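You operate a simulated robot arm through the tools that you are given. There is no shell and no other tool. Be economical: measure what you need, move in short steps, check, and stop when the job is done.

You are at the controls of a simulated robot arm. One attempt, no reset.

## Task
End the review: strip off, charger out, tablet down, light back to grey.
Fine: switch off before the charger moves; stand it on the mat; GREY once. Set down upright: charger.
Where things are to end (x, y in the base frame): charger within 0.06 m of [0.38, 0.1].

Only the result counts: the job must be done as asked and must still hold three seconds after the hand-in. Knocking over, shifting, dropping, spilling or breaking anything else fails it.

## Robot
A 6-joint arm with a two-finger parallel gripper, fixed in place. Base frame: the origin is at the foot of the arm, x ahead of it, y to its left, z up; the work surface is at about z = 0.744. Lengths are in m, angles in degrees, forces in N, time in s.
With the tool pointing down near the work surface it reaches from about 0.2 to 0.64 m from the base axis. Its first joint turns from -66.0 to 66.0 degrees. Payload 2.7 kg.
The tool frame sits at the grasp point between the pads (the TCP): z along the fingers, y along the line on which they close. The tips reach 0.023 m beyond it. Largest opening 0.094 m; finger width 0.038, thickness 0.01; the body of the gripper, 0.054 by 0.096 m, starts 0.039 m behind the TCP.
Orientation is told as [roll, pitch, yaw] about the base's x, y, z axes, in that order, counted from this pose: with the fingers straight down and closing along the base's y, the tool's x points along the base's -x, its y along +y and its z along -z.

## Interface
- The arm moves only by the tool drive_tool. Its argument "series" is a list of rows, each an object of numbers (a shift or turn left out is 0, a gripper value left out holds the last): "x", "y", "z": the shift along the base's x, y, z in m; "ax", "ay", "az": the turn, a rotation vector about the base's x, y, z in degrees; "hand": the gripper command, from -1 (shut) to 1 (fully open), values between in proportion. In form: [{"x": .., "y": .., "z": .., "ax": .., "ay": .., "az": .., "hand": ..}, ...]. A call has 1 to 12 rows; each row is the pose to reach, as a shift and turn from the pose commanded when the call began. Rows are played at 5 a second. More than 0.05 m and 8.6 degrees between two rows, or a gripper value outside its range, and nothing of the call is played. A pose out of reach is approached as far as the arm can. The call stops where the force on the tool passes 90 N (or 10 N more than at its start, if that is more) or the arm is blocked; 0.2 s more then pass. The fingers move at their own pace (about 0.045 m/s each) and stop on an object; they squeeze with about 35 N. The grip force told is the motor's: it shows also when the fingers shut on nothing. Time passes only in rows, and 0.2 s behind the last, so rows that repeat a pose let the fingers close. The reply holds the time, the measured pose of the TCP, the force on the tool along the base axes, the opening and the grip force, in the units named above and with some noise, with the torque about the TCP (base axes, N m) and any sound that the robot's microphone picked up.
- Cameras (640 x 400 px; columns grow to the right, rows downward): "scene" is fixed at [0.0723, -0.456, 1.3712]; the picture's right is [0.62, -0.78, 0.00], its down [-0.67, -0.53, -0.52] and it looks along [0.41, 0.33, -0.85] (base axes); focal length 264 px, centre (320, 200). "wrist" rides on the gripper at [0.086, 0.016, -0.074] in the tool frame; the picture's right is [-0.18, 0.98, 0.00], its down [-0.58, -0.11, -0.81] and it looks along [-0.79, -0.15, 0.59] (tool axes); focal length 243 px, centre (320, 200). There is no depth. A picture from a camera that has moved, and an enlarged one, comes with that camera's place and axes in the base frame and with its lens.
- camera(camera): a new picture of that camera. The clock stands still meanwhile.
- enlarge(camera, box): a new picture of the part [left, top, right, bottom] of that camera's present view, enlarged. The clock stands still meanwhile.
- sign_off(): hands the job in; it is judged then, once.

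Work in short steps. Places have to be worked out from the pictures, the camera data and where the tool is seen: move nearer, look again, correct. Check each grasp and each placing, and mend what went wrong. You have 120 turns and 64 pictures in all, those below and enlarged ones among them. Open the gripper and draw the arm clear of the work before you hand the job in, unless the task says otherwise; then end with one line.

The tools are called as a command line: name --argument value ..., lists and objects as JSON in quotes. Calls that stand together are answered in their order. drive_tool: Moves the arm, as the interface text tells. Its arguments: {"type":"object","properties":{"series":{"type":"array"}},"required":["series"]} The other tools are called the same way: camera (camera) takes a picture; enlarge (camera, box) takes an enlarged picture of a part of a camera's view; sign_off () hands the job in.

At the start:

```text
clock: 0.0
tcp_pos: [0.3211, -0.1226, 1.0607]
tool_rot: [-0.1, -0.1, 0.0]
ft_force: [-0.1, 0.5, -0.1]
torque: [0.03, -0.03, 0.04]
finger_gap: 0.0938
grip_force: 0.1
```

scene: 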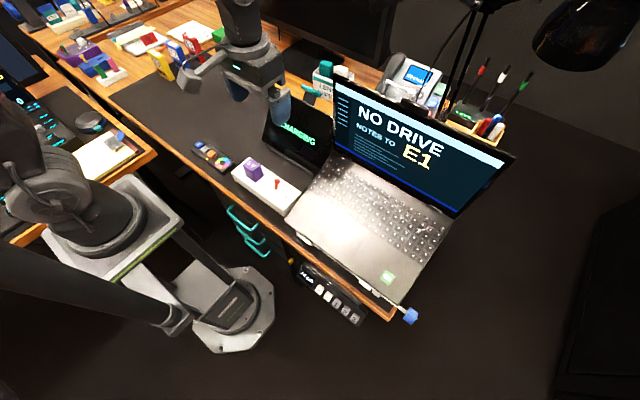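
wrist: 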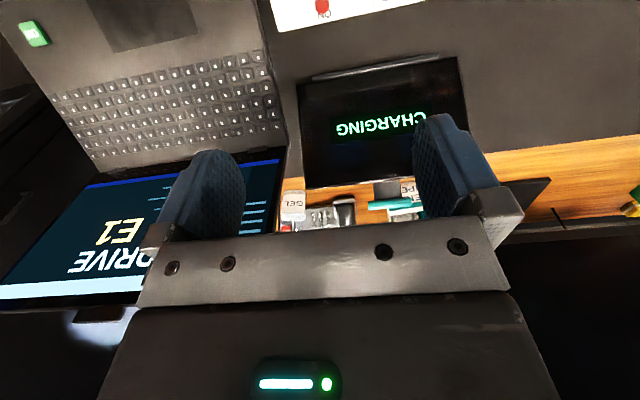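

The pictures show a power strip with a purple charger and red rocker, a remote with coloured keys, a propped tablet and a laptop. I take close-ups before moving.

enlarge --camera "scene" --box '[180, 130, 320, 218]'

enlarge --camera "scene" --box '[240, 60, 400, 160]'

enlarge --camera "scene" --box '[280, 220, 440, 340]'

```text
4.55 times, centred on (250, 174) of scene
camera zoom: at [0.0723, -0.456, 1.3712], right [0.62, -0.78, 0.0], down [-0.67, -0.53, -0.52], along [0.41, 0.33, -0.85], focal length 1199 px, centre (638, 318)
```

zoom: 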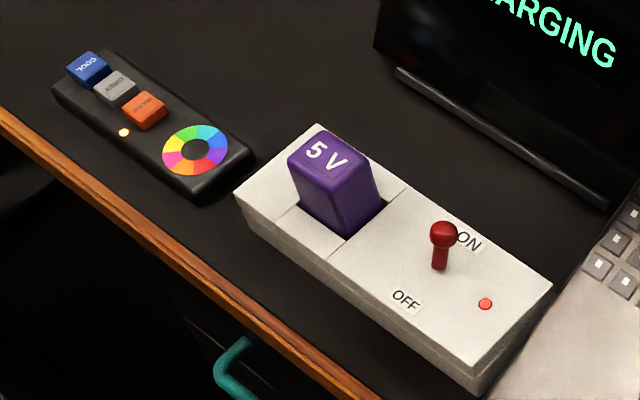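

```text
4.00 times, centred on (320, 110) of scene
camera zoom: at [0.0723, -0.456, 1.3712], right [0.62, -0.78, 0.0], down [-0.67, -0.53, -0.52], along [0.41, 0.33, -0.85], focal length 1055 px, centre (320, 560)
```

zoom: 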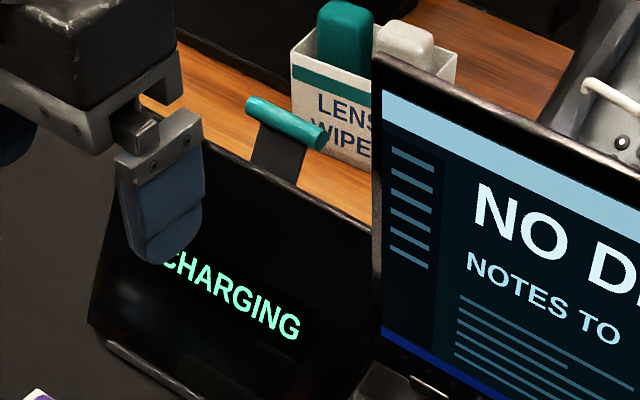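

```text
3.33 times, centred on (360, 280) of scene
camera zoom: at [0.0723, -0.456, 1.3712], right [0.62, -0.78, 0.0], down [-0.67, -0.53, -0.52], along [0.41, 0.33, -0.85], focal length 879 px, centre (187, -67)
```

zoom: 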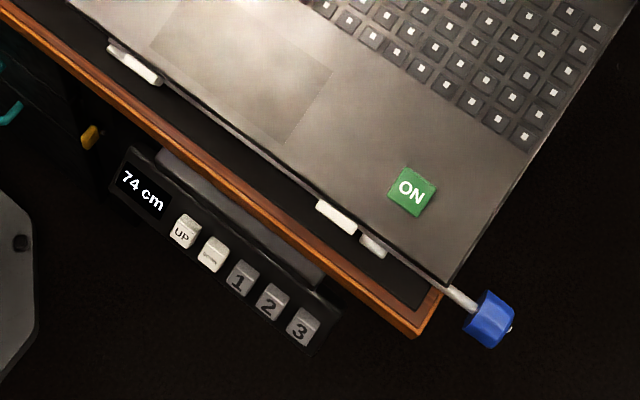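

The toggle lies about (0.32, -0.11), charger (0.31, -0.037), keys along y near x=0.288 with GREY near y=0.16. I look at the tablet and its teal-ended prop via the wrist camera.

enlarge --camera "wrist" --box '[270, 0, 510, 240]'

drive_tool --series '[{"y": 0.04}, {"y": 0.08}, {"y": 0.12}, {"y": 0.16}, {"y": 0.2}, {"y": 0.24, "az": 0}]'

camera --camera "scene"

camera --camera "wrist"

```text
1.67 times, centred on (390, 120) of wrist
camera zoom: at [0.2348, -0.1058, 1.1361], right [0.18, 0.98, 0.0], down [0.58, -0.11, 0.81], along [0.79, -0.15, -0.59], focal length 404 px, centre (203, 333)
```

zoom: 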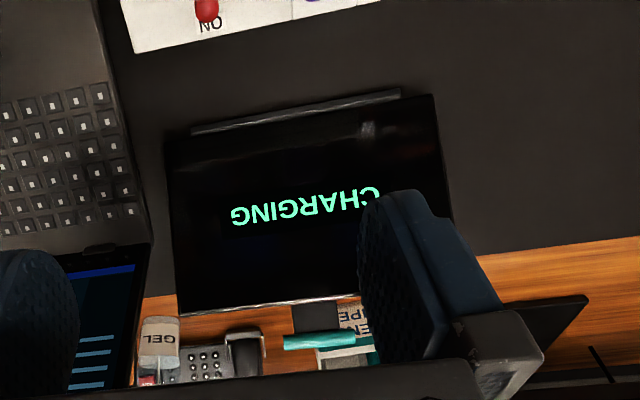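

```text
clock: 1.4
tcp_pos: [0.3221, 0.1167, 1.0627]
tool_rot: [0.0, 0.0, -0.1]
ft_force: [-0.1, 0.6, -0.4]
torque: [-0.05, 0.01, -0.01]
finger_gap: 0.094
grip_force: 0.1
```

```text
57 pictures are left
```

scene: 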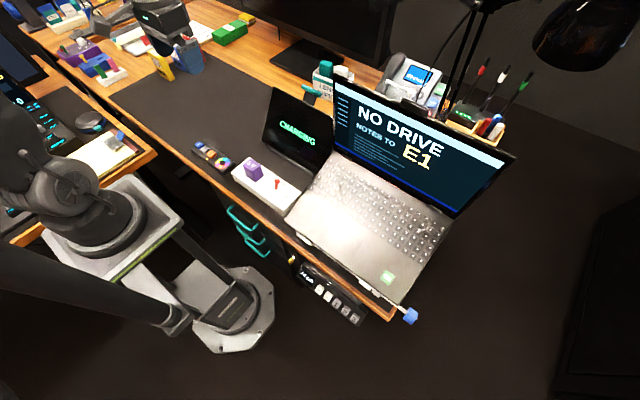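

```text
56 pictures are left
camera wrist: at [0.2344, 0.1342, 1.1378], right [0.18, 0.98, 0.0], down [0.58, -0.11, 0.81], along [0.79, -0.15, -0.59], focal length 243 px, centre (320, 200)
```

wrist: 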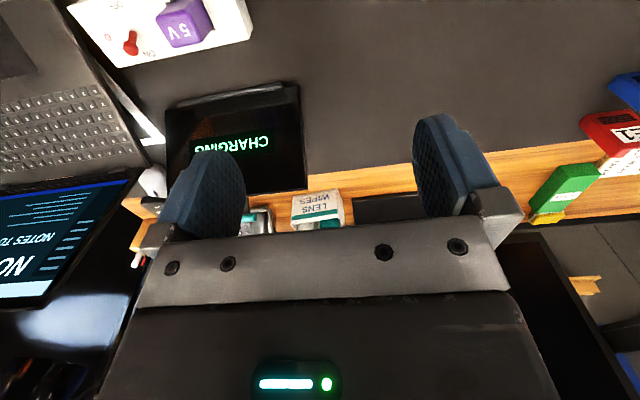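

enlarge --camera "scene" --box '[240, 50, 360, 180]'

enlarge --camera "wrist" --box '[120, 70, 360, 240]'

```text
3.08 times, centred on (300, 115) of scene
camera zoom: at [0.0723, -0.456, 1.3712], right [0.62, -0.78, 0.0], down [-0.67, -0.53, -0.52], along [0.41, 0.33, -0.85], focal length 811 px, centre (382, 462)
```

zoom: 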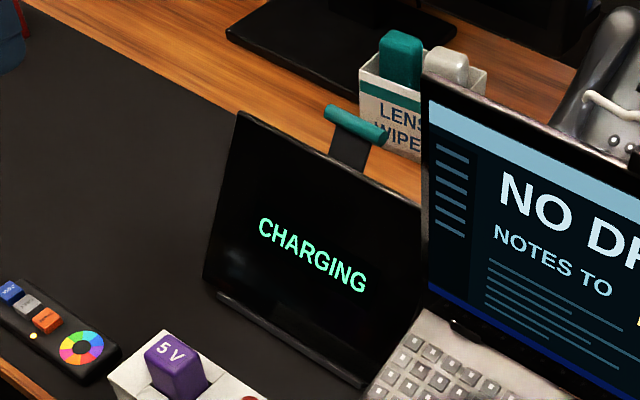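

```text
2.35 times, centred on (240, 155) of wrist
camera zoom: at [0.2344, 0.1342, 1.1378], right [0.18, 0.98, 0.0], down [0.58, -0.11, 0.81], along [0.79, -0.15, -0.59], focal length 571 px, centre (508, 306)
```

zoom: 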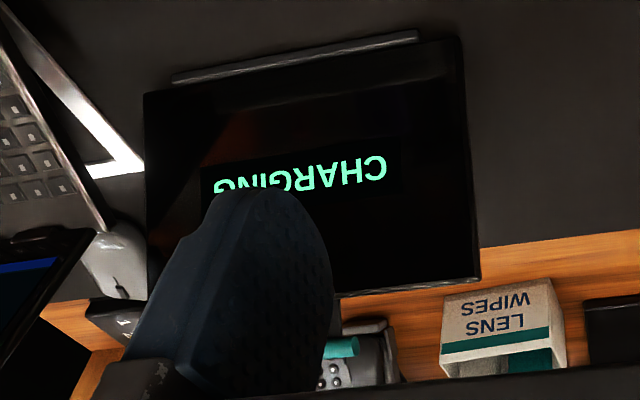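

The bar above the tablet is at about (0.534, -0.059, 0.933), the tablet's hinge edge near x=0.43 and its top edge near (0.513, ., 0.904). I move to view it from its left side to see what is behind it.

drive_tool --series '[{"x": 0.02, "y": 0.02, "az": -8}, {"x": 0.04, "y": 0.04, "az": -16}, {"x": 0.06, "y": 0.06, "az": -24}, {"x": 0.08, "y": 0.08, "az": -32}, {"x": 0.1, "y": 0.1, "az": -40}, {"x": 0.12, "y": 0.11, "az": -48}, {"x": 0.14, "y": 0.12, "az": -56}, {"x": 0.16, "y": 0.13, "az": -64}, {"x": 0.18, "y": 0.13, "az": -72}, {"x": 0.19, "y": 0.13, "az": -80}]'

camera --camera "wrist"

```text
clock: 3.6
tcp_pos: [0.512, 0.247, 1.0608]
tool_rot: [0.0, 0.0, -80.2]
ft_force: [0.4, 0.0, 0.2]
torque: [0.0, 0.01, -0.04]
finger_gap: 0.0942
grip_force: 0.0
```

```text
53 pictures are left
camera wrist: at [0.5133, 0.3361, 1.1361], right [1.0, -0.01, 0.0], down [-0.01, -0.59, 0.81], along [-0.01, -0.81, -0.59], focal length 243 px, centre (320, 200)
```

wrist: 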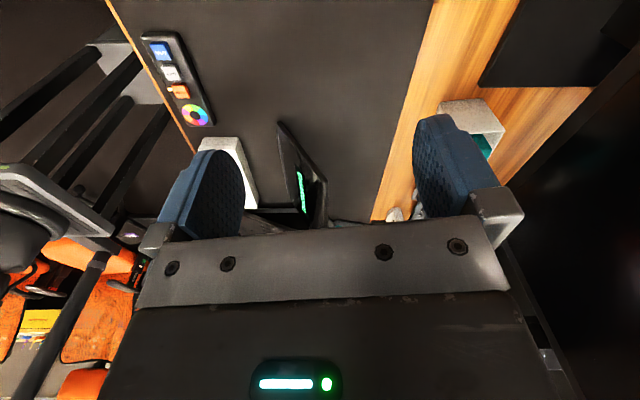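

enlarge --camera "wrist" --box '[240, 90, 520, 240]'

```text
2.29 times, centred on (380, 165) of wrist
camera zoom: at [0.5133, 0.3361, 1.1361], right [1.0, -0.01, 0.0], down [-0.01, -0.59, 0.81], along [-0.01, -0.81, -0.59], focal length 555 px, centre (183, 280)
```

zoom: 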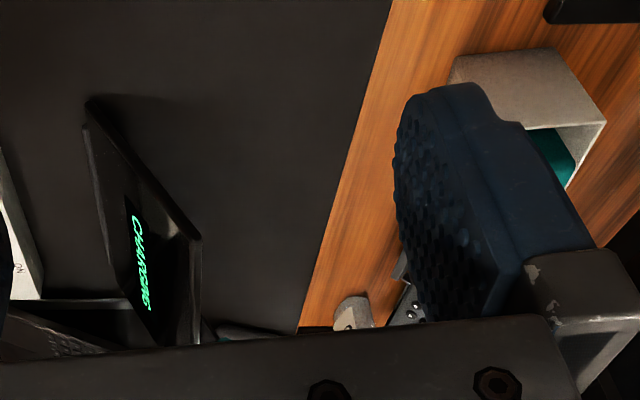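

Behind the tablet is free mat to x≈0.6, other things stay beyond x≈0.7. I go lower and slightly further out to see the tablet's back and any prop.

drive_tool --series '[{"x": 0.02, "z": -0.04, "az": -6}, {"x": 0.04, "z": -0.08, "az": -12}, {"x": 0.05, "z": -0.12, "az": -18}, {"x": 0.06, "z": -0.15, "az": -25}, {"x": 0.06, "z": -0.15, "az": -32}]'

camera --camera "wrist"

```text
clock: 4.8
tcp_pos: [0.5698, 0.2487, 0.9122]
tool_rot: [0.1, 0.0, -112.2]
ft_force: [-0.8, 0.3, 0.2]
torque: [0.01, 0.01, -0.03]
finger_gap: 0.0943
grip_force: 0.1
```

```text
51 pictures are left
camera wrist: at [0.6178, 0.3222, 0.9861], right [0.84, -0.54, 0.0], down [-0.32, -0.5, 0.81], along [-0.44, -0.68, -0.59], focal length 243 px, centre (320, 200)
```

wrist: 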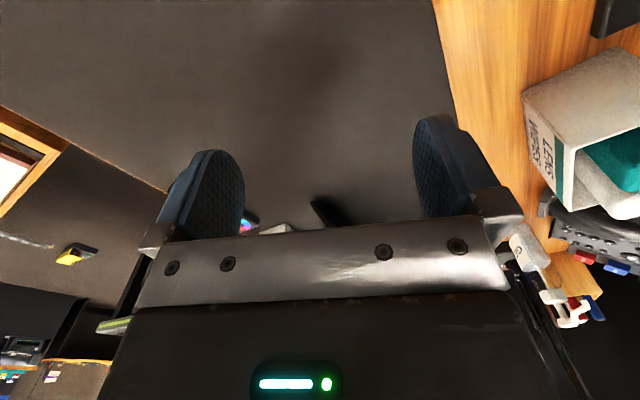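

The gripper hides the tablet, so I tilt the tool toward it to raise the camera's line of sight.

drive_tool --series '[{"ax": -7, "ay": 4.4, "z": 0.02}, {"ax": -14, "ay": 8.8, "z": 0.04}, {"ax": -21, "ay": 13.2, "z": 0.05}, {"ax": -28, "ay": 17.6, "z": 0.05}]'

camera --camera "wrist"

```text
clock: 5.8
tcp_pos: [0.5088, 0.2121, 0.9549]
tool_rot: [-6.1, -31.0, -110.4]
ft_force: [0.5, -0.5, 0.3]
torque: [0.03, 0.0, -0.01]
finger_gap: 0.0939
grip_force: 0.1
out of reach, approached as far as the arm can: row 2, 3, 4
```

```text
50 pictures are left
camera wrist: at [0.5696, 0.3089, 0.9729], right [0.84, -0.54, 0.0], down [-0.05, -0.07, 1.0], along [-0.54, -0.84, -0.08], focal length 243 px, centre (320, 200)
```

wrist: 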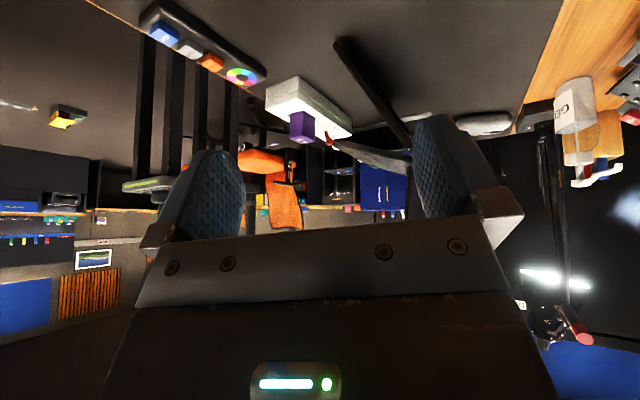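

enlarge --camera "wrist" --box '[260, 20, 460, 160]'

```text
2.86 times, centred on (360, 90) of wrist
camera zoom: at [0.5696, 0.3089, 0.9729], right [0.84, -0.54, 0.0], down [-0.05, -0.07, 1.0], along [-0.54, -0.84, -0.08], focal length 693 px, centre (206, 514)
```

zoom: 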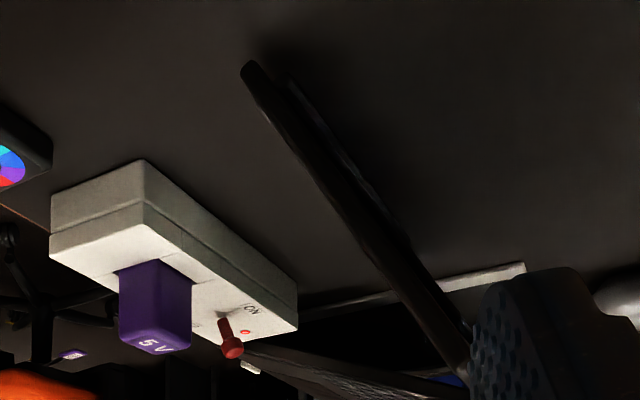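

The tablet is one hinged plate with no leg; folding it back is free. The lever leans to ON, knob about (0.319, -0.115, 0.81), strip top about 0.785. I undo the tilt and turn back.

drive_tool --series '[{"ax": 7, "ay": -4.4, "z": 0.02}, {"ax": 14, "ay": -8.8, "z": 0.04}, {"ax": 21, "ay": -13.2, "z": 0.06}, {"ax": 28, "ay": -17.6, "z": 0.08}]'

drive_tool --series '[{"az": 8, "x": -0.01}, {"az": 16, "x": -0.02}, {"az": 24, "x": -0.03}, {"az": 32, "x": -0.04, "y": -0.03}, {"az": 40, "x": -0.05, "y": -0.06}, {"az": 48, "x": -0.06, "y": -0.09}, {"az": 56, "x": -0.07, "y": -0.12}, {"az": 64, "x": -0.08, "y": -0.15}, {"az": 72, "x": -0.1, "y": -0.18}, {"az": 80, "x": -0.12, "y": -0.21}, {"az": 88, "x": -0.13, "y": -0.25}, {"az": 96, "x": -0.14, "y": -0.28}]'

```text
clock: 6.8
tcp_pos: [0.5087, 0.2131, 1.0345]
tool_rot: [0.0, 0.0, -112.0]
ft_force: [0.6, -0.2, 0.8]
torque: [0.02, 0.01, 0.0]
finger_gap: 0.0938
grip_force: 0.1
```

```text
clock: 9.4
tcp_pos: [0.3705, -0.0672, 1.0355]
tool_rot: [0.0, 0.0, -15.8]
ft_force: [0.1, -0.1, 0.0]
torque: [-0.02, 0.0, 0.0]
finger_gap: 0.0937
grip_force: 0.0
```

The turn is nearly undone. I finish it, close the fingers and go above the far side of the lever at (0.37, -0.115), z about 0.90.

drive_tool --series '[{"az": 8, "y": -0.02, "hand": -1}, {"az": 16, "y": -0.048}, {"az": 16, "y": -0.048, "z": -0.045}, {"az": 16, "y": -0.048, "z": -0.09}, {"az": 16, "y": -0.048, "z": -0.135}, {"az": 16, "y": -0.048, "z": -0.135}, {"az": 16, "y": -0.048, "z": -0.135}]'

camera --camera "wrist"

enlarge --camera "scene" --box '[200, 100, 360, 220]'

```text
clock: 11.0
tcp_pos: [0.3702, -0.1146, 0.8988]
tool_rot: [-0.1, -0.1, 0.0]
ft_force: [0.6, 0.6, 0.0]
torque: [0.01, 0.01, -0.01]
finger_gap: 0.0
grip_force: 35.1
```

```text
48 pictures are left
camera wrist: at [0.2833, -0.0979, 0.9729], right [0.18, 0.98, 0.0], down [0.58, -0.11, 0.81], along [0.79, -0.15, -0.59], focal length 243 px, centre (320, 200)
```

wrist: 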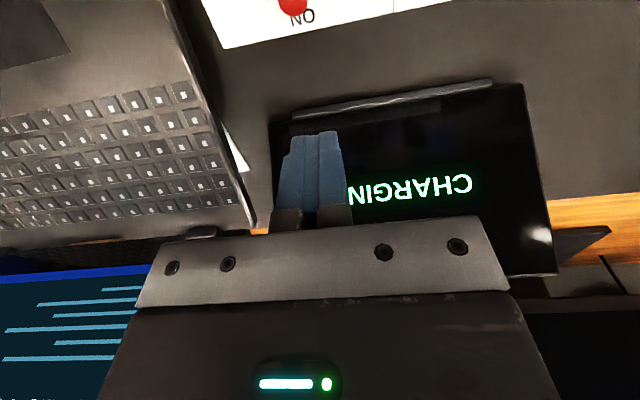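

```text
3.33 times, centred on (280, 160) of scene
camera zoom: at [0.0723, -0.456, 1.3712], right [0.62, -0.78, 0.0], down [-0.67, -0.53, -0.52], along [0.41, 0.33, -0.85], focal length 879 px, centre (453, 333)
```

zoom: 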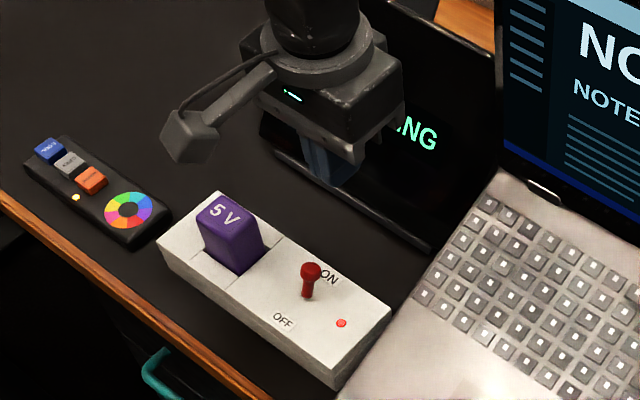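

Knob from this view: about (0.323, -0.12). I descend behind it with tips near z=0.802 and push toward OFF (-x) step by step.

drive_tool --series '[{"y": -0.004, "z": -0.04}, {"y": -0.004, "z": -0.073}, {"y": -0.004, "x": -0.01, "z": -0.073}, {"y": -0.004, "x": -0.02, "z": -0.073}, {"y": -0.004, "x": -0.03, "z": -0.073}, {"y": -0.004, "x": -0.037, "z": -0.073}, {"y": -0.004, "x": -0.044, "z": -0.073}, {"y": -0.004, "x": -0.05, "z": -0.073}]'

enlarge --camera "scene" --box '[200, 100, 360, 220]'

```text
clock: 12.8
tcp_pos: [0.3212, -0.1182, 0.8269]
tool_rot: [-0.2, -0.3, 0.0]
ft_force: [8.4, 0.6, 7.5]
torque: [-0.09, -0.05, -0.05]
finger_gap: 0.0001
grip_force: 34.7
```

```text
3.33 times, centred on (280, 160) of scene
camera zoom: at [0.0725, -0.456, 1.3712], right [0.62, -0.78, 0.0], down [-0.67, -0.53, -0.52], along [0.41, 0.33, -0.85], focal length 879 px, centre (453, 333)
```

zoom: 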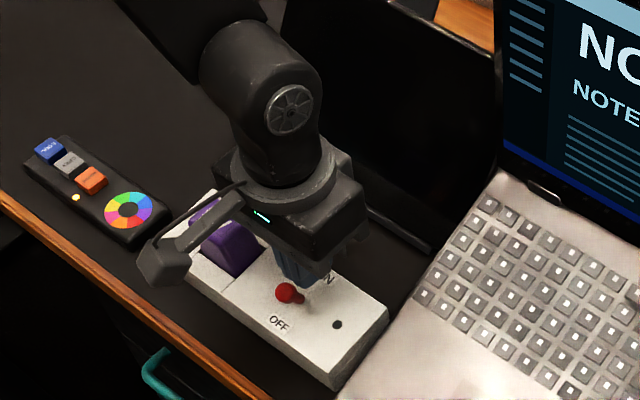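

The strip's lamp has gone dark and the tablet no longer says CHARGING. I back off and go up, then check.

drive_tool --series '[{"x": 0.02}, {"x": 0.03, "z": 0.03}, {"x": 0.03, "z": 0.08}, {"x": 0.02, "y": 0.04, "z": 0.13}, {"x": -0.02, "y": 0.08, "z": 0.15, "hand": 1}, {"x": -0.015, "y": 0.085, "z": 0.15, "hand": 1}, {"x": -0.015, "y": 0.085, "z": 0.15, "hand": 1}, {"x": -0.015, "y": 0.085, "z": 0.15, "hand": 1}]'

enlarge --camera "scene" --box '[200, 100, 360, 220]'

camera --camera "wrist"

```text
refused: row 4 steps farther than a row can; nothing moved
```

```text
3.33 times, centred on (280, 160) of scene
camera zoom: at [0.0725, -0.456, 1.3712], right [0.62, -0.78, 0.0], down [-0.67, -0.53, -0.52], along [0.41, 0.33, -0.85], focal length 879 px, centre (453, 333)
```

zoom: 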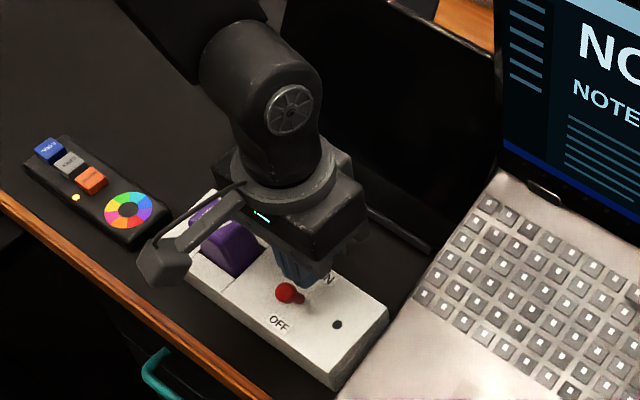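

```text
44 pictures are left
camera wrist: at [0.2333, -0.1018, 0.9023], right [0.18, 0.98, 0.0], down [0.58, -0.11, 0.81], along [0.8, -0.15, -0.59], focal length 243 px, centre (320, 200)
```

wrist: 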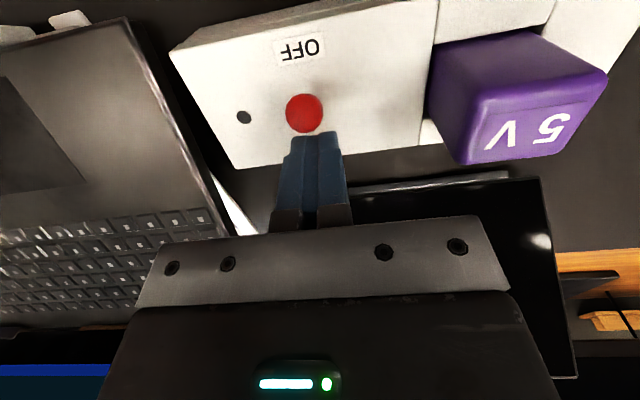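

The step was too long, so nothing moved; I retry the retreat with shorter steps.

drive_tool --series '[{"x": 0.02}, {"x": 0.03, "z": 0.03}, {"x": 0.03, "z": 0.075}, {"x": 0.02, "y": 0.03, "z": 0.105}, {"x": 0.0, "y": 0.06, "z": 0.13, "hand": 1}, {"x": -0.015, "y": 0.08, "z": 0.15, "hand": 1}, {"x": -0.015, "y": 0.08, "z": 0.15, "hand": 1}, {"x": -0.015, "y": 0.08, "z": 0.15, "hand": 1}]'

enlarge --camera "scene" --box '[180, 120, 320, 220]'

camera --camera "wrist"

```text
clock: 14.6
tcp_pos: [0.3031, -0.038, 0.9778]
tool_rot: [0.1, -0.1, -0.1]
ft_force: [0.1, 0.3, 0.9]
torque: [0.0, 0.0, 0.01]
finger_gap: 0.087
grip_force: 0.0
```

```text
4.00 times, centred on (250, 170) of scene
camera zoom: at [0.0723, -0.456, 1.3712], right [0.62, -0.78, 0.0], down [-0.67, -0.53, -0.52], along [0.41, 0.33, -0.85], focal length 1055 px, centre (600, 320)
```

zoom: 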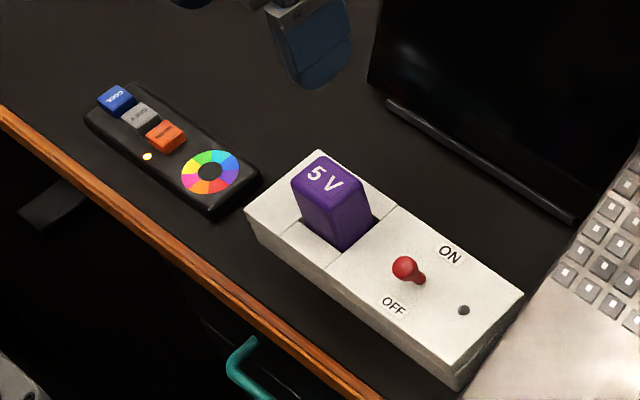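

```text
42 pictures are left
camera wrist: at [0.2169, -0.0207, 1.0529], right [0.18, 0.98, 0.0], down [0.58, -0.11, 0.81], along [0.79, -0.15, -0.59], focal length 243 px, centre (320, 200)
```

wrist: 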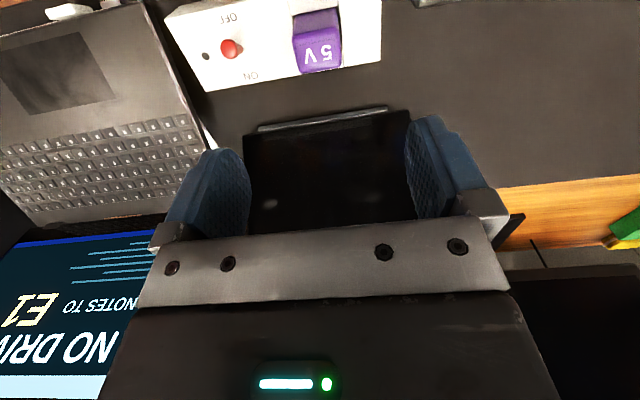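

The strip is off. The charger's top centre is about (0.308, -0.037, 0.83), faces square to the axes. I go down open around it with tips just above the strip top.

drive_tool --series '[{"x": 0.005, "z": -0.04, "hand": 1}, {"x": 0.005, "z": -0.08}, {"x": 0.005, "z": -0.115}, {"x": 0.005, "z": -0.14}]'

camera --camera "wrist"

enlarge --camera "scene" --box '[180, 120, 320, 220]'

```text
clock: 15.6
tcp_pos: [0.3089, -0.0394, 0.8373]
tool_rot: [0.0, -0.1, 0.0]
ft_force: [-0.1, -0.3, 0.6]
torque: [-0.02, 0.0, 0.03]
finger_gap: 0.094
grip_force: 0.1
```

```text
41 pictures are left
camera wrist: at [0.2217, -0.0228, 0.9115], right [0.18, 0.98, 0.0], down [0.58, -0.11, 0.81], along [0.79, -0.15, -0.59], focal length 243 px, centre (320, 200)
```

wrist: 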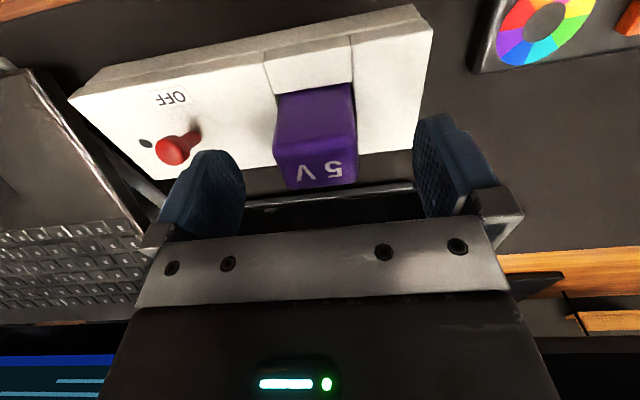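

```text
4.00 times, centred on (250, 170) of scene
camera zoom: at [0.0723, -0.456, 1.3712], right [0.62, -0.78, 0.0], down [-0.67, -0.53, -0.52], along [0.41, 0.33, -0.85], focal length 1055 px, centre (600, 320)
```

zoom: 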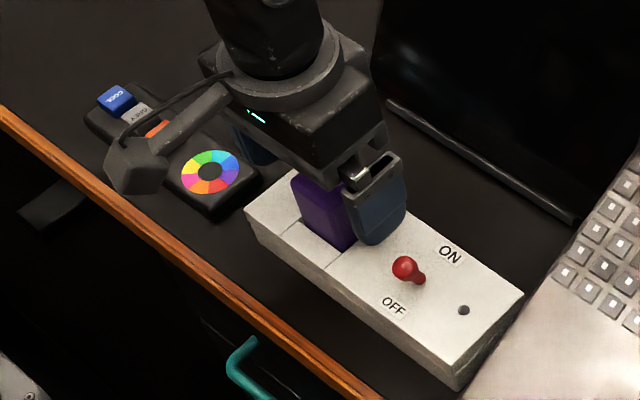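

Well centred; charger from here about (0.303, -0.037). I descend the last 20 mm and close.

drive_tool --series '[{"x": -0.003, "y": 0.002, "z": -0.01}, {"x": -0.003, "y": 0.002, "z": -0.02}]'

drive_tool --series '[{"hand": -1}, {"hand": -1}, {"hand": -1}, {"hand": -1}, {"hand": -1}]'

```text
clock: 16.2
tcp_pos: [0.3054, -0.0366, 0.8182]
tool_rot: [0.0, 0.0, 0.0]
ft_force: [0.4, -0.7, 0.4]
torque: [-0.02, 0.03, -0.01]
finger_gap: 0.0939
grip_force: 0.0
```

```text
clock: 17.4
tcp_pos: [0.3056, -0.037, 0.8183]
tool_rot: [-0.1, 0.0, 0.0]
ft_force: [-0.3, -10.6, 4.7]
torque: [-0.28, -0.04, -0.21]
finger_gap: 0.0406
grip_force: 35.0
```

Gripped at 41 mm, with a small sideways load. I ease by 1 mm in -y and pull straight up.

drive_tool --series '[{"y": -0.001}, {"y": -0.001, "z": 0.006}, {"y": -0.001, "z": 0.012}, {"y": -0.001, "z": 0.02}, {"y": -0.001, "z": 0.03}]'

enlarge --camera "scene" --box '[180, 120, 320, 220]'

```text
clock: 18.6
tcp_pos: [0.3058, -0.0384, 0.8469]
tool_rot: [0.0, 0.0, -0.1]
ft_force: [-0.2, -0.5, 0.0]
torque: [-0.01, 0.02, -0.01]
finger_gap: 0.0404
grip_force: 35.1
```

```text
4.00 times, centred on (250, 170) of scene
camera zoom: at [0.0724, -0.456, 1.3712], right [0.62, -0.78, 0.0], down [-0.67, -0.53, -0.52], along [0.41, 0.33, -0.85], focal length 1055 px, centre (600, 320)
```

zoom: 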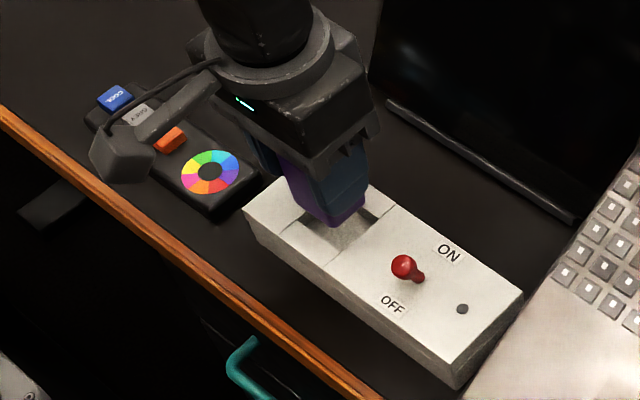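

The charger is out. I lift it higher and carry it over the target (0.375, 0.11), then look.

drive_tool --series '[{"z": 0.04}, {"z": 0.07}, {"z": 0.07, "x": 0.015, "y": 0.04}, {"z": 0.07, "x": 0.035, "y": 0.08}, {"z": 0.07, "x": 0.055, "y": 0.12}, {"z": 0.07, "x": 0.069, "y": 0.148}, {"z": 0.07, "x": 0.069, "y": 0.148}]'

enlarge --camera "scene" --box '[180, 60, 320, 160]'

camera --camera "wrist"

```text
clock: 20.2
tcp_pos: [0.3735, 0.1106, 0.9176]
tool_rot: [-0.1, 0.0, 0.1]
ft_force: [-0.6, -0.8, -0.8]
torque: [0.01, -0.01, 0.01]
finger_gap: 0.0404
grip_force: 35.1
```

```text
4.00 times, centred on (250, 110) of scene
camera zoom: at [0.0724, -0.456, 1.3712], right [0.62, -0.78, 0.0], down [-0.67, -0.53, -0.52], along [0.41, 0.33, -0.85], focal length 1055 px, centre (600, 560)
```

zoom: 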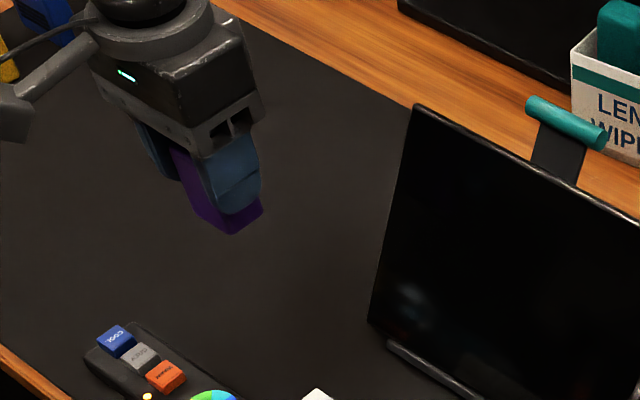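

```text
37 pictures are left
camera wrist: at [0.287, 0.1286, 0.9926], right [0.18, 0.98, 0.0], down [0.58, -0.11, 0.81], along [0.79, -0.15, -0.59], focal length 243 px, centre (320, 200)
```

wrist: 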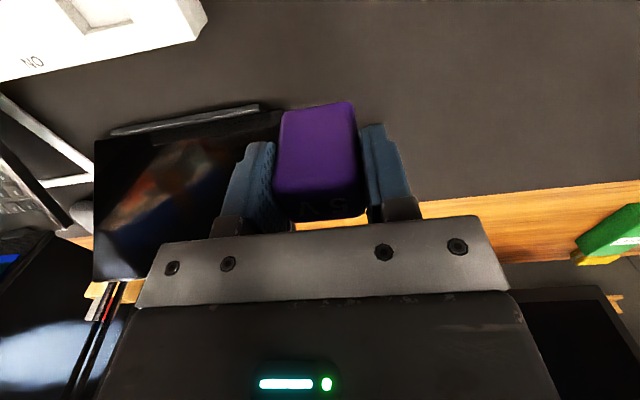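

No prongs show; the charger's underside is about 30 mm below the TCP, so contact should come near TCP z≈0.775. I go down to 0.785 and then feel.

drive_tool --series '[{"z": -0.04}, {"z": -0.08}, {"z": -0.11}, {"z": -0.125}, {"z": -0.132}]'

drive_tool --series '[{"z": -0.003}, {"z": -0.006}]'

enlarge --camera "scene" --box '[180, 60, 320, 160]'

```text
clock: 21.4
tcp_pos: [0.3751, 0.111, 0.7896]
tool_rot: [0.2, -0.3, 0.0]
ft_force: [-21.4, -12.1, 79.7]
torque: [-0.51, 0.64, -0.02]
finger_gap: 0.0404
grip_force: 35.0
```

```text
clock: 22.0
tcp_pos: [0.3759, 0.1113, 0.7802]
tool_rot: [0.2, -0.3, 0.0]
ft_force: [2.3, -3.4, 34.2]
torque: [-0.25, -0.25, 0.04]
finger_gap: 0.0403
grip_force: 35.4
```

```text
4.00 times, centred on (250, 110) of scene
camera zoom: at [0.072, -0.4562, 1.3711], right [0.62, -0.78, 0.0], down [-0.67, -0.53, -0.52], along [0.41, 0.33, -0.85], focal length 1055 px, centre (600, 560)
```

zoom: 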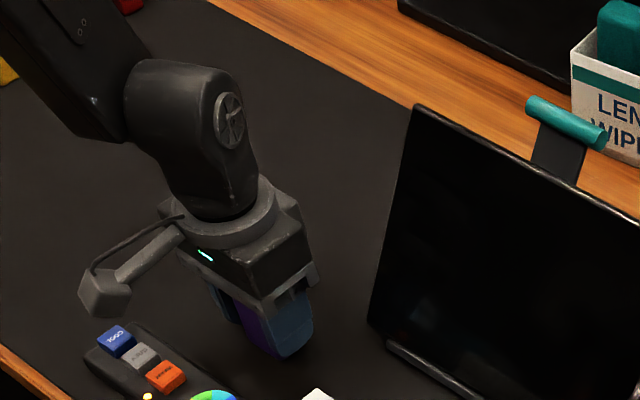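

Contact came earlier (about 0.79) and the charger slid up a little in the fingers; it stands on the mat. I unload a few mm, then open and draw up.

drive_tool --series '[{"z": 0.003}, {"z": 0.005}]'

```text
clock: 22.6
tcp_pos: [0.3733, 0.1085, 0.7816]
tool_rot: [-0.1, 0.3, 0.0]
ft_force: [-0.1, -0.6, -0.7]
torque: [0.0, 0.04, 0.01]
finger_gap: 0.0407
grip_force: 35.5
```

Load is zero; opening and rising.

drive_tool --series '[{"hand": 1}, {"hand": 1}, {"hand": 1}, {"hand": 1}, {"z": 0.04}, {"z": 0.08}, {"z": 0.12}, {"z": 0.16}]'

enlarge --camera "scene" --box '[180, 60, 340, 180]'

camera --camera "wrist"

```text
clock: 24.4
tcp_pos: [0.3761, 0.1081, 0.9445]
tool_rot: [0.1, 0.0, 0.0]
ft_force: [-1.7, 0.3, -0.2]
torque: [0.02, 0.0, 0.02]
finger_gap: 0.0941
grip_force: 0.1
```

```text
3.33 times, centred on (260, 120) of scene
camera zoom: at [0.0723, -0.456, 1.3712], right [0.62, -0.78, 0.0], down [-0.67, -0.53, -0.52], along [0.41, 0.33, -0.85], focal length 879 px, centre (520, 467)
```

zoom: 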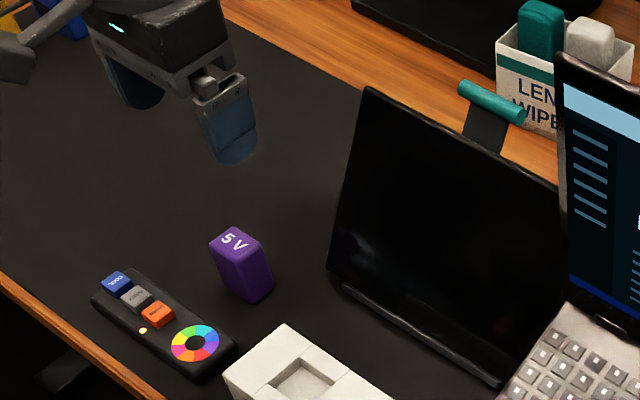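

```text
34 pictures are left
camera wrist: at [0.289, 0.1249, 1.0195], right [0.18, 0.98, 0.0], down [0.58, -0.11, 0.81], along [0.79, -0.15, -0.59], focal length 243 px, centre (320, 200)
```

wrist: 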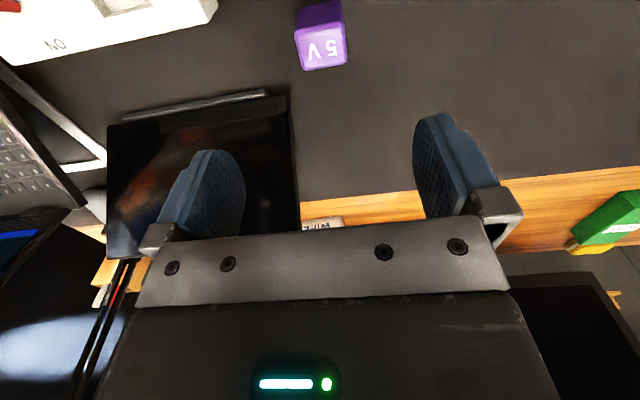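

The charger stands upright near (0.37, 0.105). Next GREY: I shut the fingers and hover over its estimated place (0.289, 0.163) for a closer look.

drive_tool --series '[{"x": -0.03, "y": 0.02, "hand": -1}, {"x": -0.06, "y": 0.04}, {"x": -0.087, "y": 0.055}, {"x": -0.087, "y": 0.055, "z": -0.04}, {"x": -0.087, "y": 0.055, "z": -0.08}, {"x": -0.087, "y": 0.055, "z": -0.08}]'

camera --camera "wrist"

enlarge --camera "scene" --box '[170, 120, 270, 190]'

```text
clock: 25.8
tcp_pos: [0.2885, 0.1679, 0.8639]
tool_rot: [0.0, 0.0, 0.0]
ft_force: [0.9, 0.3, 0.6]
torque: [0.0, -0.02, -0.02]
finger_gap: 0.0
grip_force: 33.6
```

```text
33 pictures are left
camera wrist: at [0.2013, 0.1838, 0.9376], right [0.18, 0.98, 0.0], down [0.58, -0.11, 0.81], along [0.79, -0.15, -0.59], focal length 243 px, centre (320, 200)
```

wrist: 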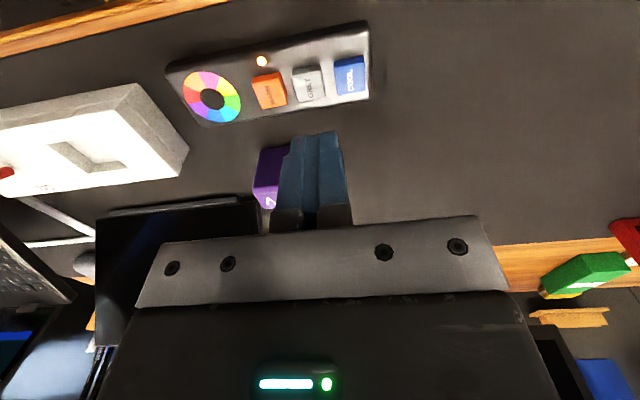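

```text
5.71 times, centred on (220, 155) of scene
camera zoom: at [0.0723, -0.456, 1.3712], right [0.62, -0.78, 0.0], down [-0.67, -0.53, -0.52], along [0.41, 0.33, -0.85], focal length 1507 px, centre (891, 457)
```

zoom: 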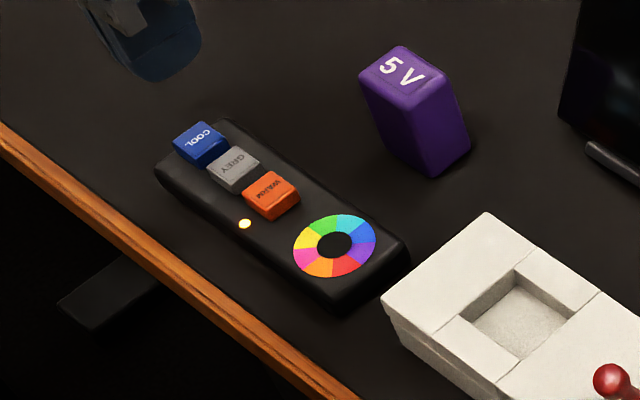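

GREY is at about (0.288, 0.159, 0.771), neighbours 29 mm either side. I centre over it and go to 12 mm above.

drive_tool --series '[{"x": -0.001, "y": -0.009}, {"x": -0.001, "y": -0.009, "z": -0.035}, {"x": -0.001, "y": -0.009, "z": -0.06}]'

camera --camera "wrist"

enlarge --camera "scene" --box '[170, 120, 270, 190]'

```text
clock: 26.6
tcp_pos: [0.2873, 0.1567, 0.8051]
tool_rot: [0.1, 0.0, 0.0]
ft_force: [0.7, -0.9, 0.2]
torque: [0.06, 0.0, -0.01]
finger_gap: 0.0001
grip_force: 34.8
```

```text
31 pictures are left
camera wrist: at [0.1995, 0.1734, 0.879], right [0.18, 0.98, 0.0], down [0.58, -0.11, 0.81], along [0.79, -0.15, -0.59], focal length 243 px, centre (320, 200)
```

wrist: 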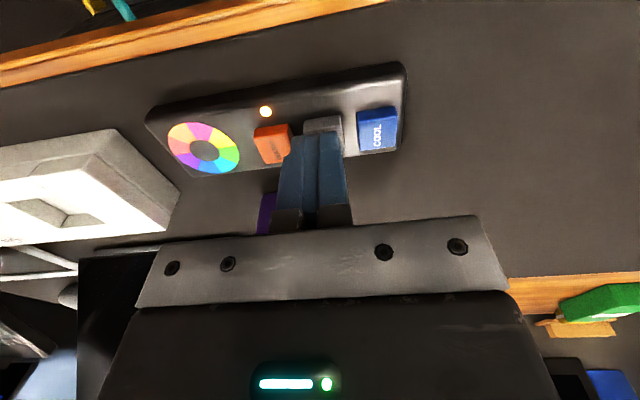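

```text
5.71 times, centred on (220, 155) of scene
camera zoom: at [0.0723, -0.456, 1.3712], right [0.62, -0.78, 0.0], down [-0.67, -0.53, -0.52], along [0.41, 0.33, -0.85], focal length 1507 px, centre (891, 457)
```

zoom: 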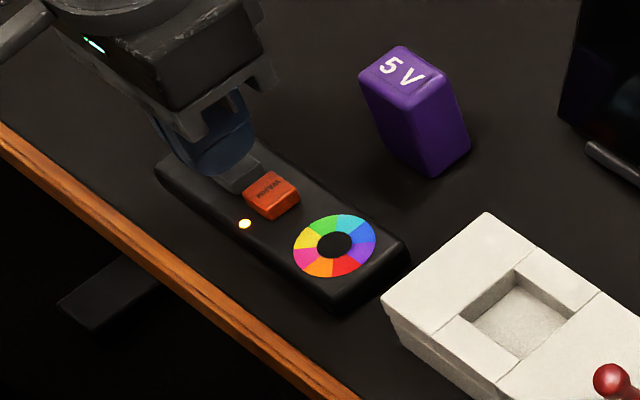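

Key centre reads y≈0.159–0.16, tool at 0.157; I nudge +2 mm and lower in small steps watching the force.

drive_tool --series '[{"x": -0.002, "y": 0.002, "z": -0.003}, {"x": -0.002, "y": 0.002, "z": -0.006}, {"x": -0.002, "y": 0.002, "z": -0.009}]'

```text
clock: 27.4
tcp_pos: [0.2855, 0.1581, 0.7948]
tool_rot: [0.0, 0.0, 0.0]
ft_force: [0.0, -0.5, -0.1]
torque: [0.0, -0.01, 0.0]
finger_gap: 0.0004
grip_force: 35.3
```

No contact yet; 2 mm more at a time.

drive_tool --series '[{"z": -0.002}]'

drive_tool --series '[{"z": -0.002}]'

```text
clock: 27.8
tcp_pos: [0.2828, 0.1583, 0.7933]
tool_rot: [0.0, 0.0, 0.1]
ft_force: [1.2, -1.4, 1.5]
torque: [-0.01, 0.04, 0.03]
finger_gap: 0.0
grip_force: 34.6
```

```text
clock: 28.2
tcp_pos: [0.2835, 0.1589, 0.7918]
tool_rot: [0.0, 0.0, 0.0]
ft_force: [-0.5, 0.9, 2.2]
torque: [0.04, 0.02, 0.03]
finger_gap: 0.0001
grip_force: 34.8
heard: click
```

A click at 0.792: GREY was pressed. I lift straight off and check the indicator.

drive_tool --series '[{"z": 0.03}, {"z": 0.07}, {"z": 0.11}, {"z": 0.15}]'

camera --camera "wrist"

camera --camera "scene"

```text
clock: 29.2
tcp_pos: [0.2842, 0.1573, 0.9415]
tool_rot: [-0.1, 0.2, 0.0]
ft_force: [-0.6, 0.4, -0.2]
torque: [0.03, 0.0, 0.01]
finger_gap: 0.0001
grip_force: 34.7
```

```text
29 pictures are left
camera wrist: at [0.1971, 0.175, 1.017], right [0.18, 0.98, 0.0], down [0.58, -0.11, 0.81], along [0.79, -0.15, -0.59], focal length 243 px, centre (320, 200)
```

wrist: 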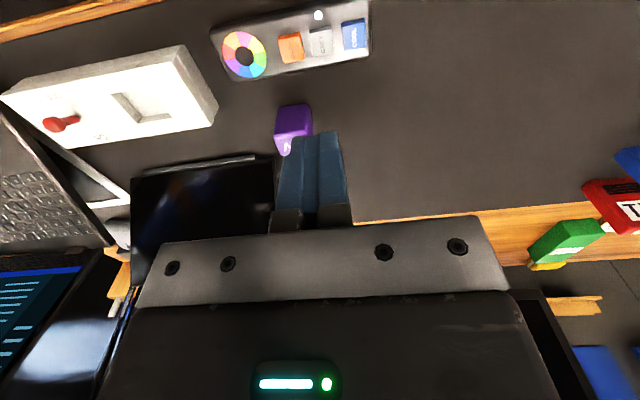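

```text
28 pictures are left
```

scene: 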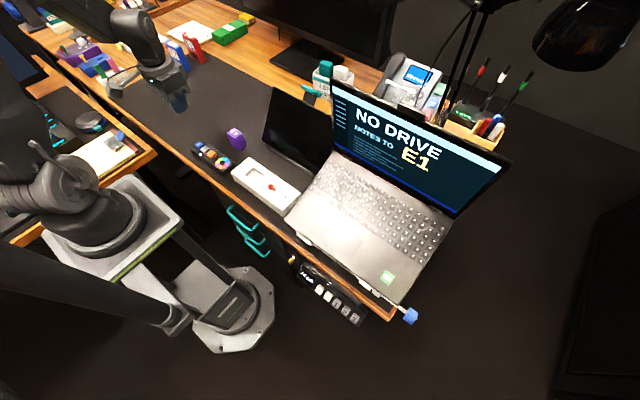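

The indicator now glows white beside GREY, released. For the tablet I will push the plate's front face back with shut fingers along the hinge's arc; first I move in front of it at (0.43, -0.02, 0.90).

drive_tool --series '[{"x": 0.03, "y": -0.035}, {"x": 0.06, "y": -0.07}, {"x": 0.09, "y": -0.105}, {"x": 0.12, "y": -0.14}, {"x": 0.146, "y": -0.177}, {"x": 0.146, "y": -0.177, "z": -0.041}]'

camera --camera "wrist"

enlarge --camera "scene" --box '[220, 50, 380, 190]'

```text
clock: 30.6
tcp_pos: [0.4302, -0.0166, 0.9013]
tool_rot: [0.0, 0.0, 0.0]
ft_force: [0.6, 0.7, -0.1]
torque: [0.03, 0.0, -0.01]
finger_gap: 0.0
grip_force: 35.0
```

```text
27 pictures are left
camera wrist: at [0.3436, -0.0011, 0.9752], right [0.18, 0.98, 0.0], down [0.58, -0.11, 0.81], along [0.79, -0.15, -0.59], focal length 243 px, centre (320, 200)
```

wrist: 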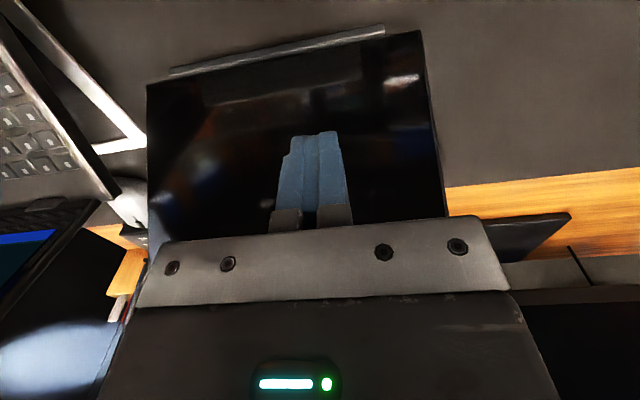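

```text
2.86 times, centred on (300, 120) of scene
camera zoom: at [0.0723, -0.4561, 1.3712], right [0.62, -0.78, 0.0], down [-0.67, -0.53, -0.52], along [0.41, 0.33, -0.85], focal length 754 px, centre (377, 429)
```

zoom: 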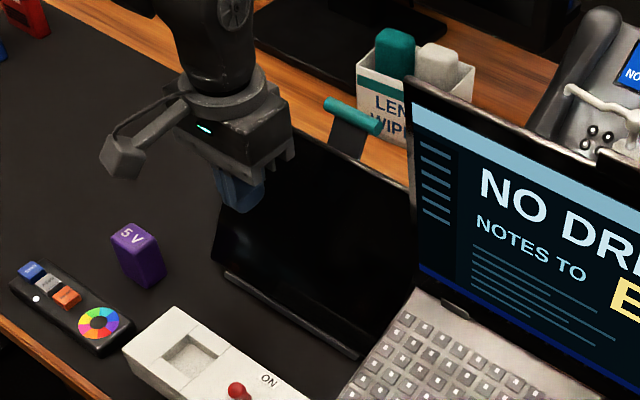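

The tool is clear of everything in front of the plate. I advance 5 cm in small steps, watching for contact.

drive_tool --series '[{"x": 0.02}, {"x": 0.035}, {"x": 0.045}, {"x": 0.052}]'

drive_tool --series '[{"x": 0.005, "z": -0.003}, {"x": 0.01, "z": -0.007}]'

enlarge --camera "scene" --box '[220, 50, 380, 190]'

```text
clock: 31.6
tcp_pos: [0.4812, -0.0185, 0.8996]
tool_rot: [-0.1, 0.1, 0.0]
ft_force: [-2.3, 0.4, 1.5]
torque: [0.04, 0.05, 0.03]
finger_gap: 0.0
grip_force: 34.9
```

```text
clock: 32.2
tcp_pos: [0.493, -0.0185, 0.893]
tool_rot: [0.0, -0.2, 0.0]
ft_force: [0.1, -0.4, -0.6]
torque: [-0.02, -0.03, 0.0]
finger_gap: 0.0
grip_force: 35.0
```

```text
2.86 times, centred on (300, 120) of scene
camera zoom: at [0.0723, -0.456, 1.3712], right [0.62, -0.78, 0.0], down [-0.67, -0.53, -0.52], along [0.41, 0.33, -0.85], focal length 754 px, centre (377, 429)
```

zoom: 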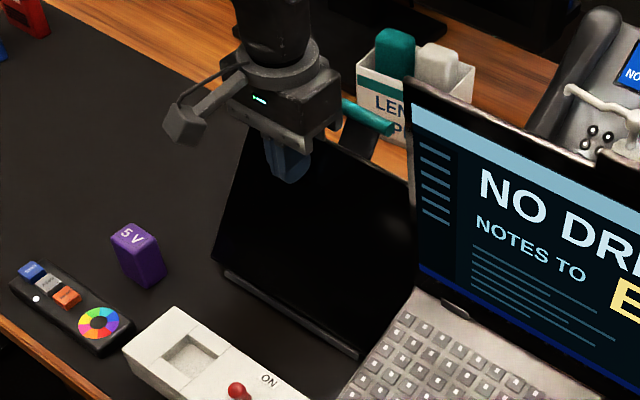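

The plate yields with ~3 N and stays where it is pushed. I continue along the arc.

drive_tool --series '[{"x": 0.009, "z": -0.008}, {"x": 0.018, "z": -0.016}, {"x": 0.026, "z": -0.025}, {"x": 0.034, "z": -0.035}]'

enlarge --camera "scene" --box '[220, 50, 380, 190]'

```text
clock: 33.2
tcp_pos: [0.5248, -0.0195, 0.8562]
tool_rot: [0.0, 0.1, 0.1]
ft_force: [0.7, -0.7, 0.1]
torque: [0.02, 0.02, 0.04]
finger_gap: 0.0
grip_force: 34.9
```

```text
2.86 times, centred on (300, 120) of scene
camera zoom: at [0.0723, -0.456, 1.3712], right [0.62, -0.78, 0.0], down [-0.67, -0.53, -0.52], along [0.41, 0.33, -0.85], focal length 754 px, centre (377, 429)
```

zoom: 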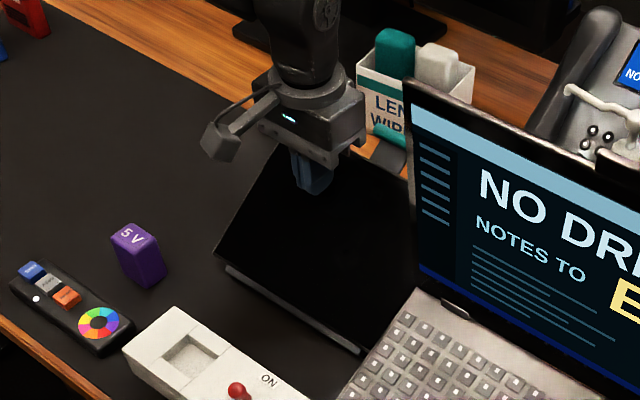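

Folding well. Continue down to about 10°.

drive_tool --series '[{"x": 0.007, "z": -0.01}, {"x": 0.013, "z": -0.021}, {"x": 0.018, "z": -0.032}, {"x": 0.021, "z": -0.044}, {"x": 0.024, "z": -0.056}]'

enlarge --camera "scene" --box '[220, 50, 380, 190]'

camera --camera "wrist"

```text
clock: 34.4
tcp_pos: [0.5514, -0.0182, 0.8179]
tool_rot: [-0.2, -0.3, 0.1]
ft_force: [-16.1, 1.0, 27.4]
torque: [0.06, -0.15, -0.09]
finger_gap: 0.0001
grip_force: 34.9
stopped in row 5: the force on the tool passed its limit at 110 N (the readings are from after the stop); the commanded pose is now the measured one
```

```text
2.86 times, centred on (300, 120) of scene
camera zoom: at [0.0715, -0.456, 1.3713], right [0.62, -0.78, 0.0], down [-0.67, -0.53, -0.53], along [0.41, 0.33, -0.85], focal length 754 px, centre (377, 429)
```

zoom: 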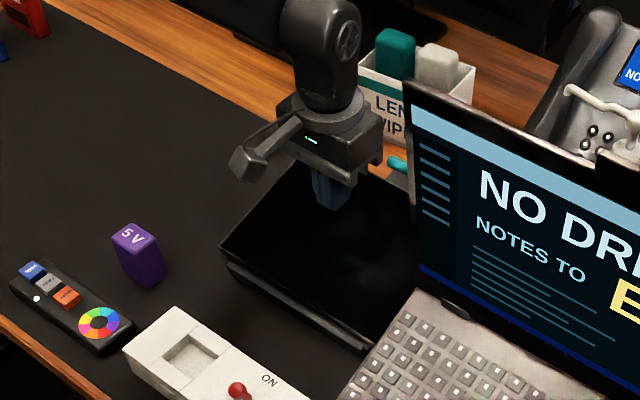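

```text
22 pictures are left
camera wrist: at [0.4646, -0.0031, 0.8924], right [0.18, 0.98, 0.0], down [0.58, -0.11, 0.81], along [0.8, -0.15, -0.59], focal length 243 px, centre (320, 200)
```

wrist: 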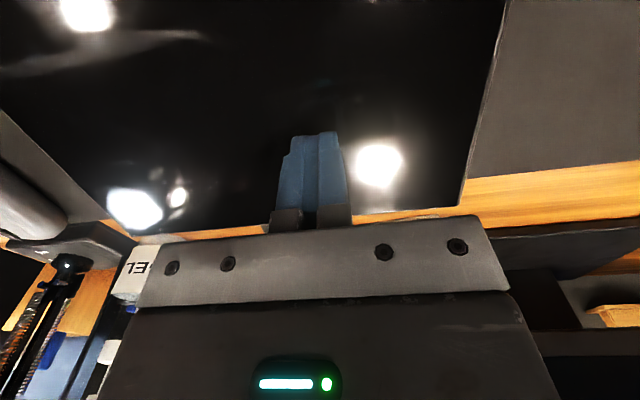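

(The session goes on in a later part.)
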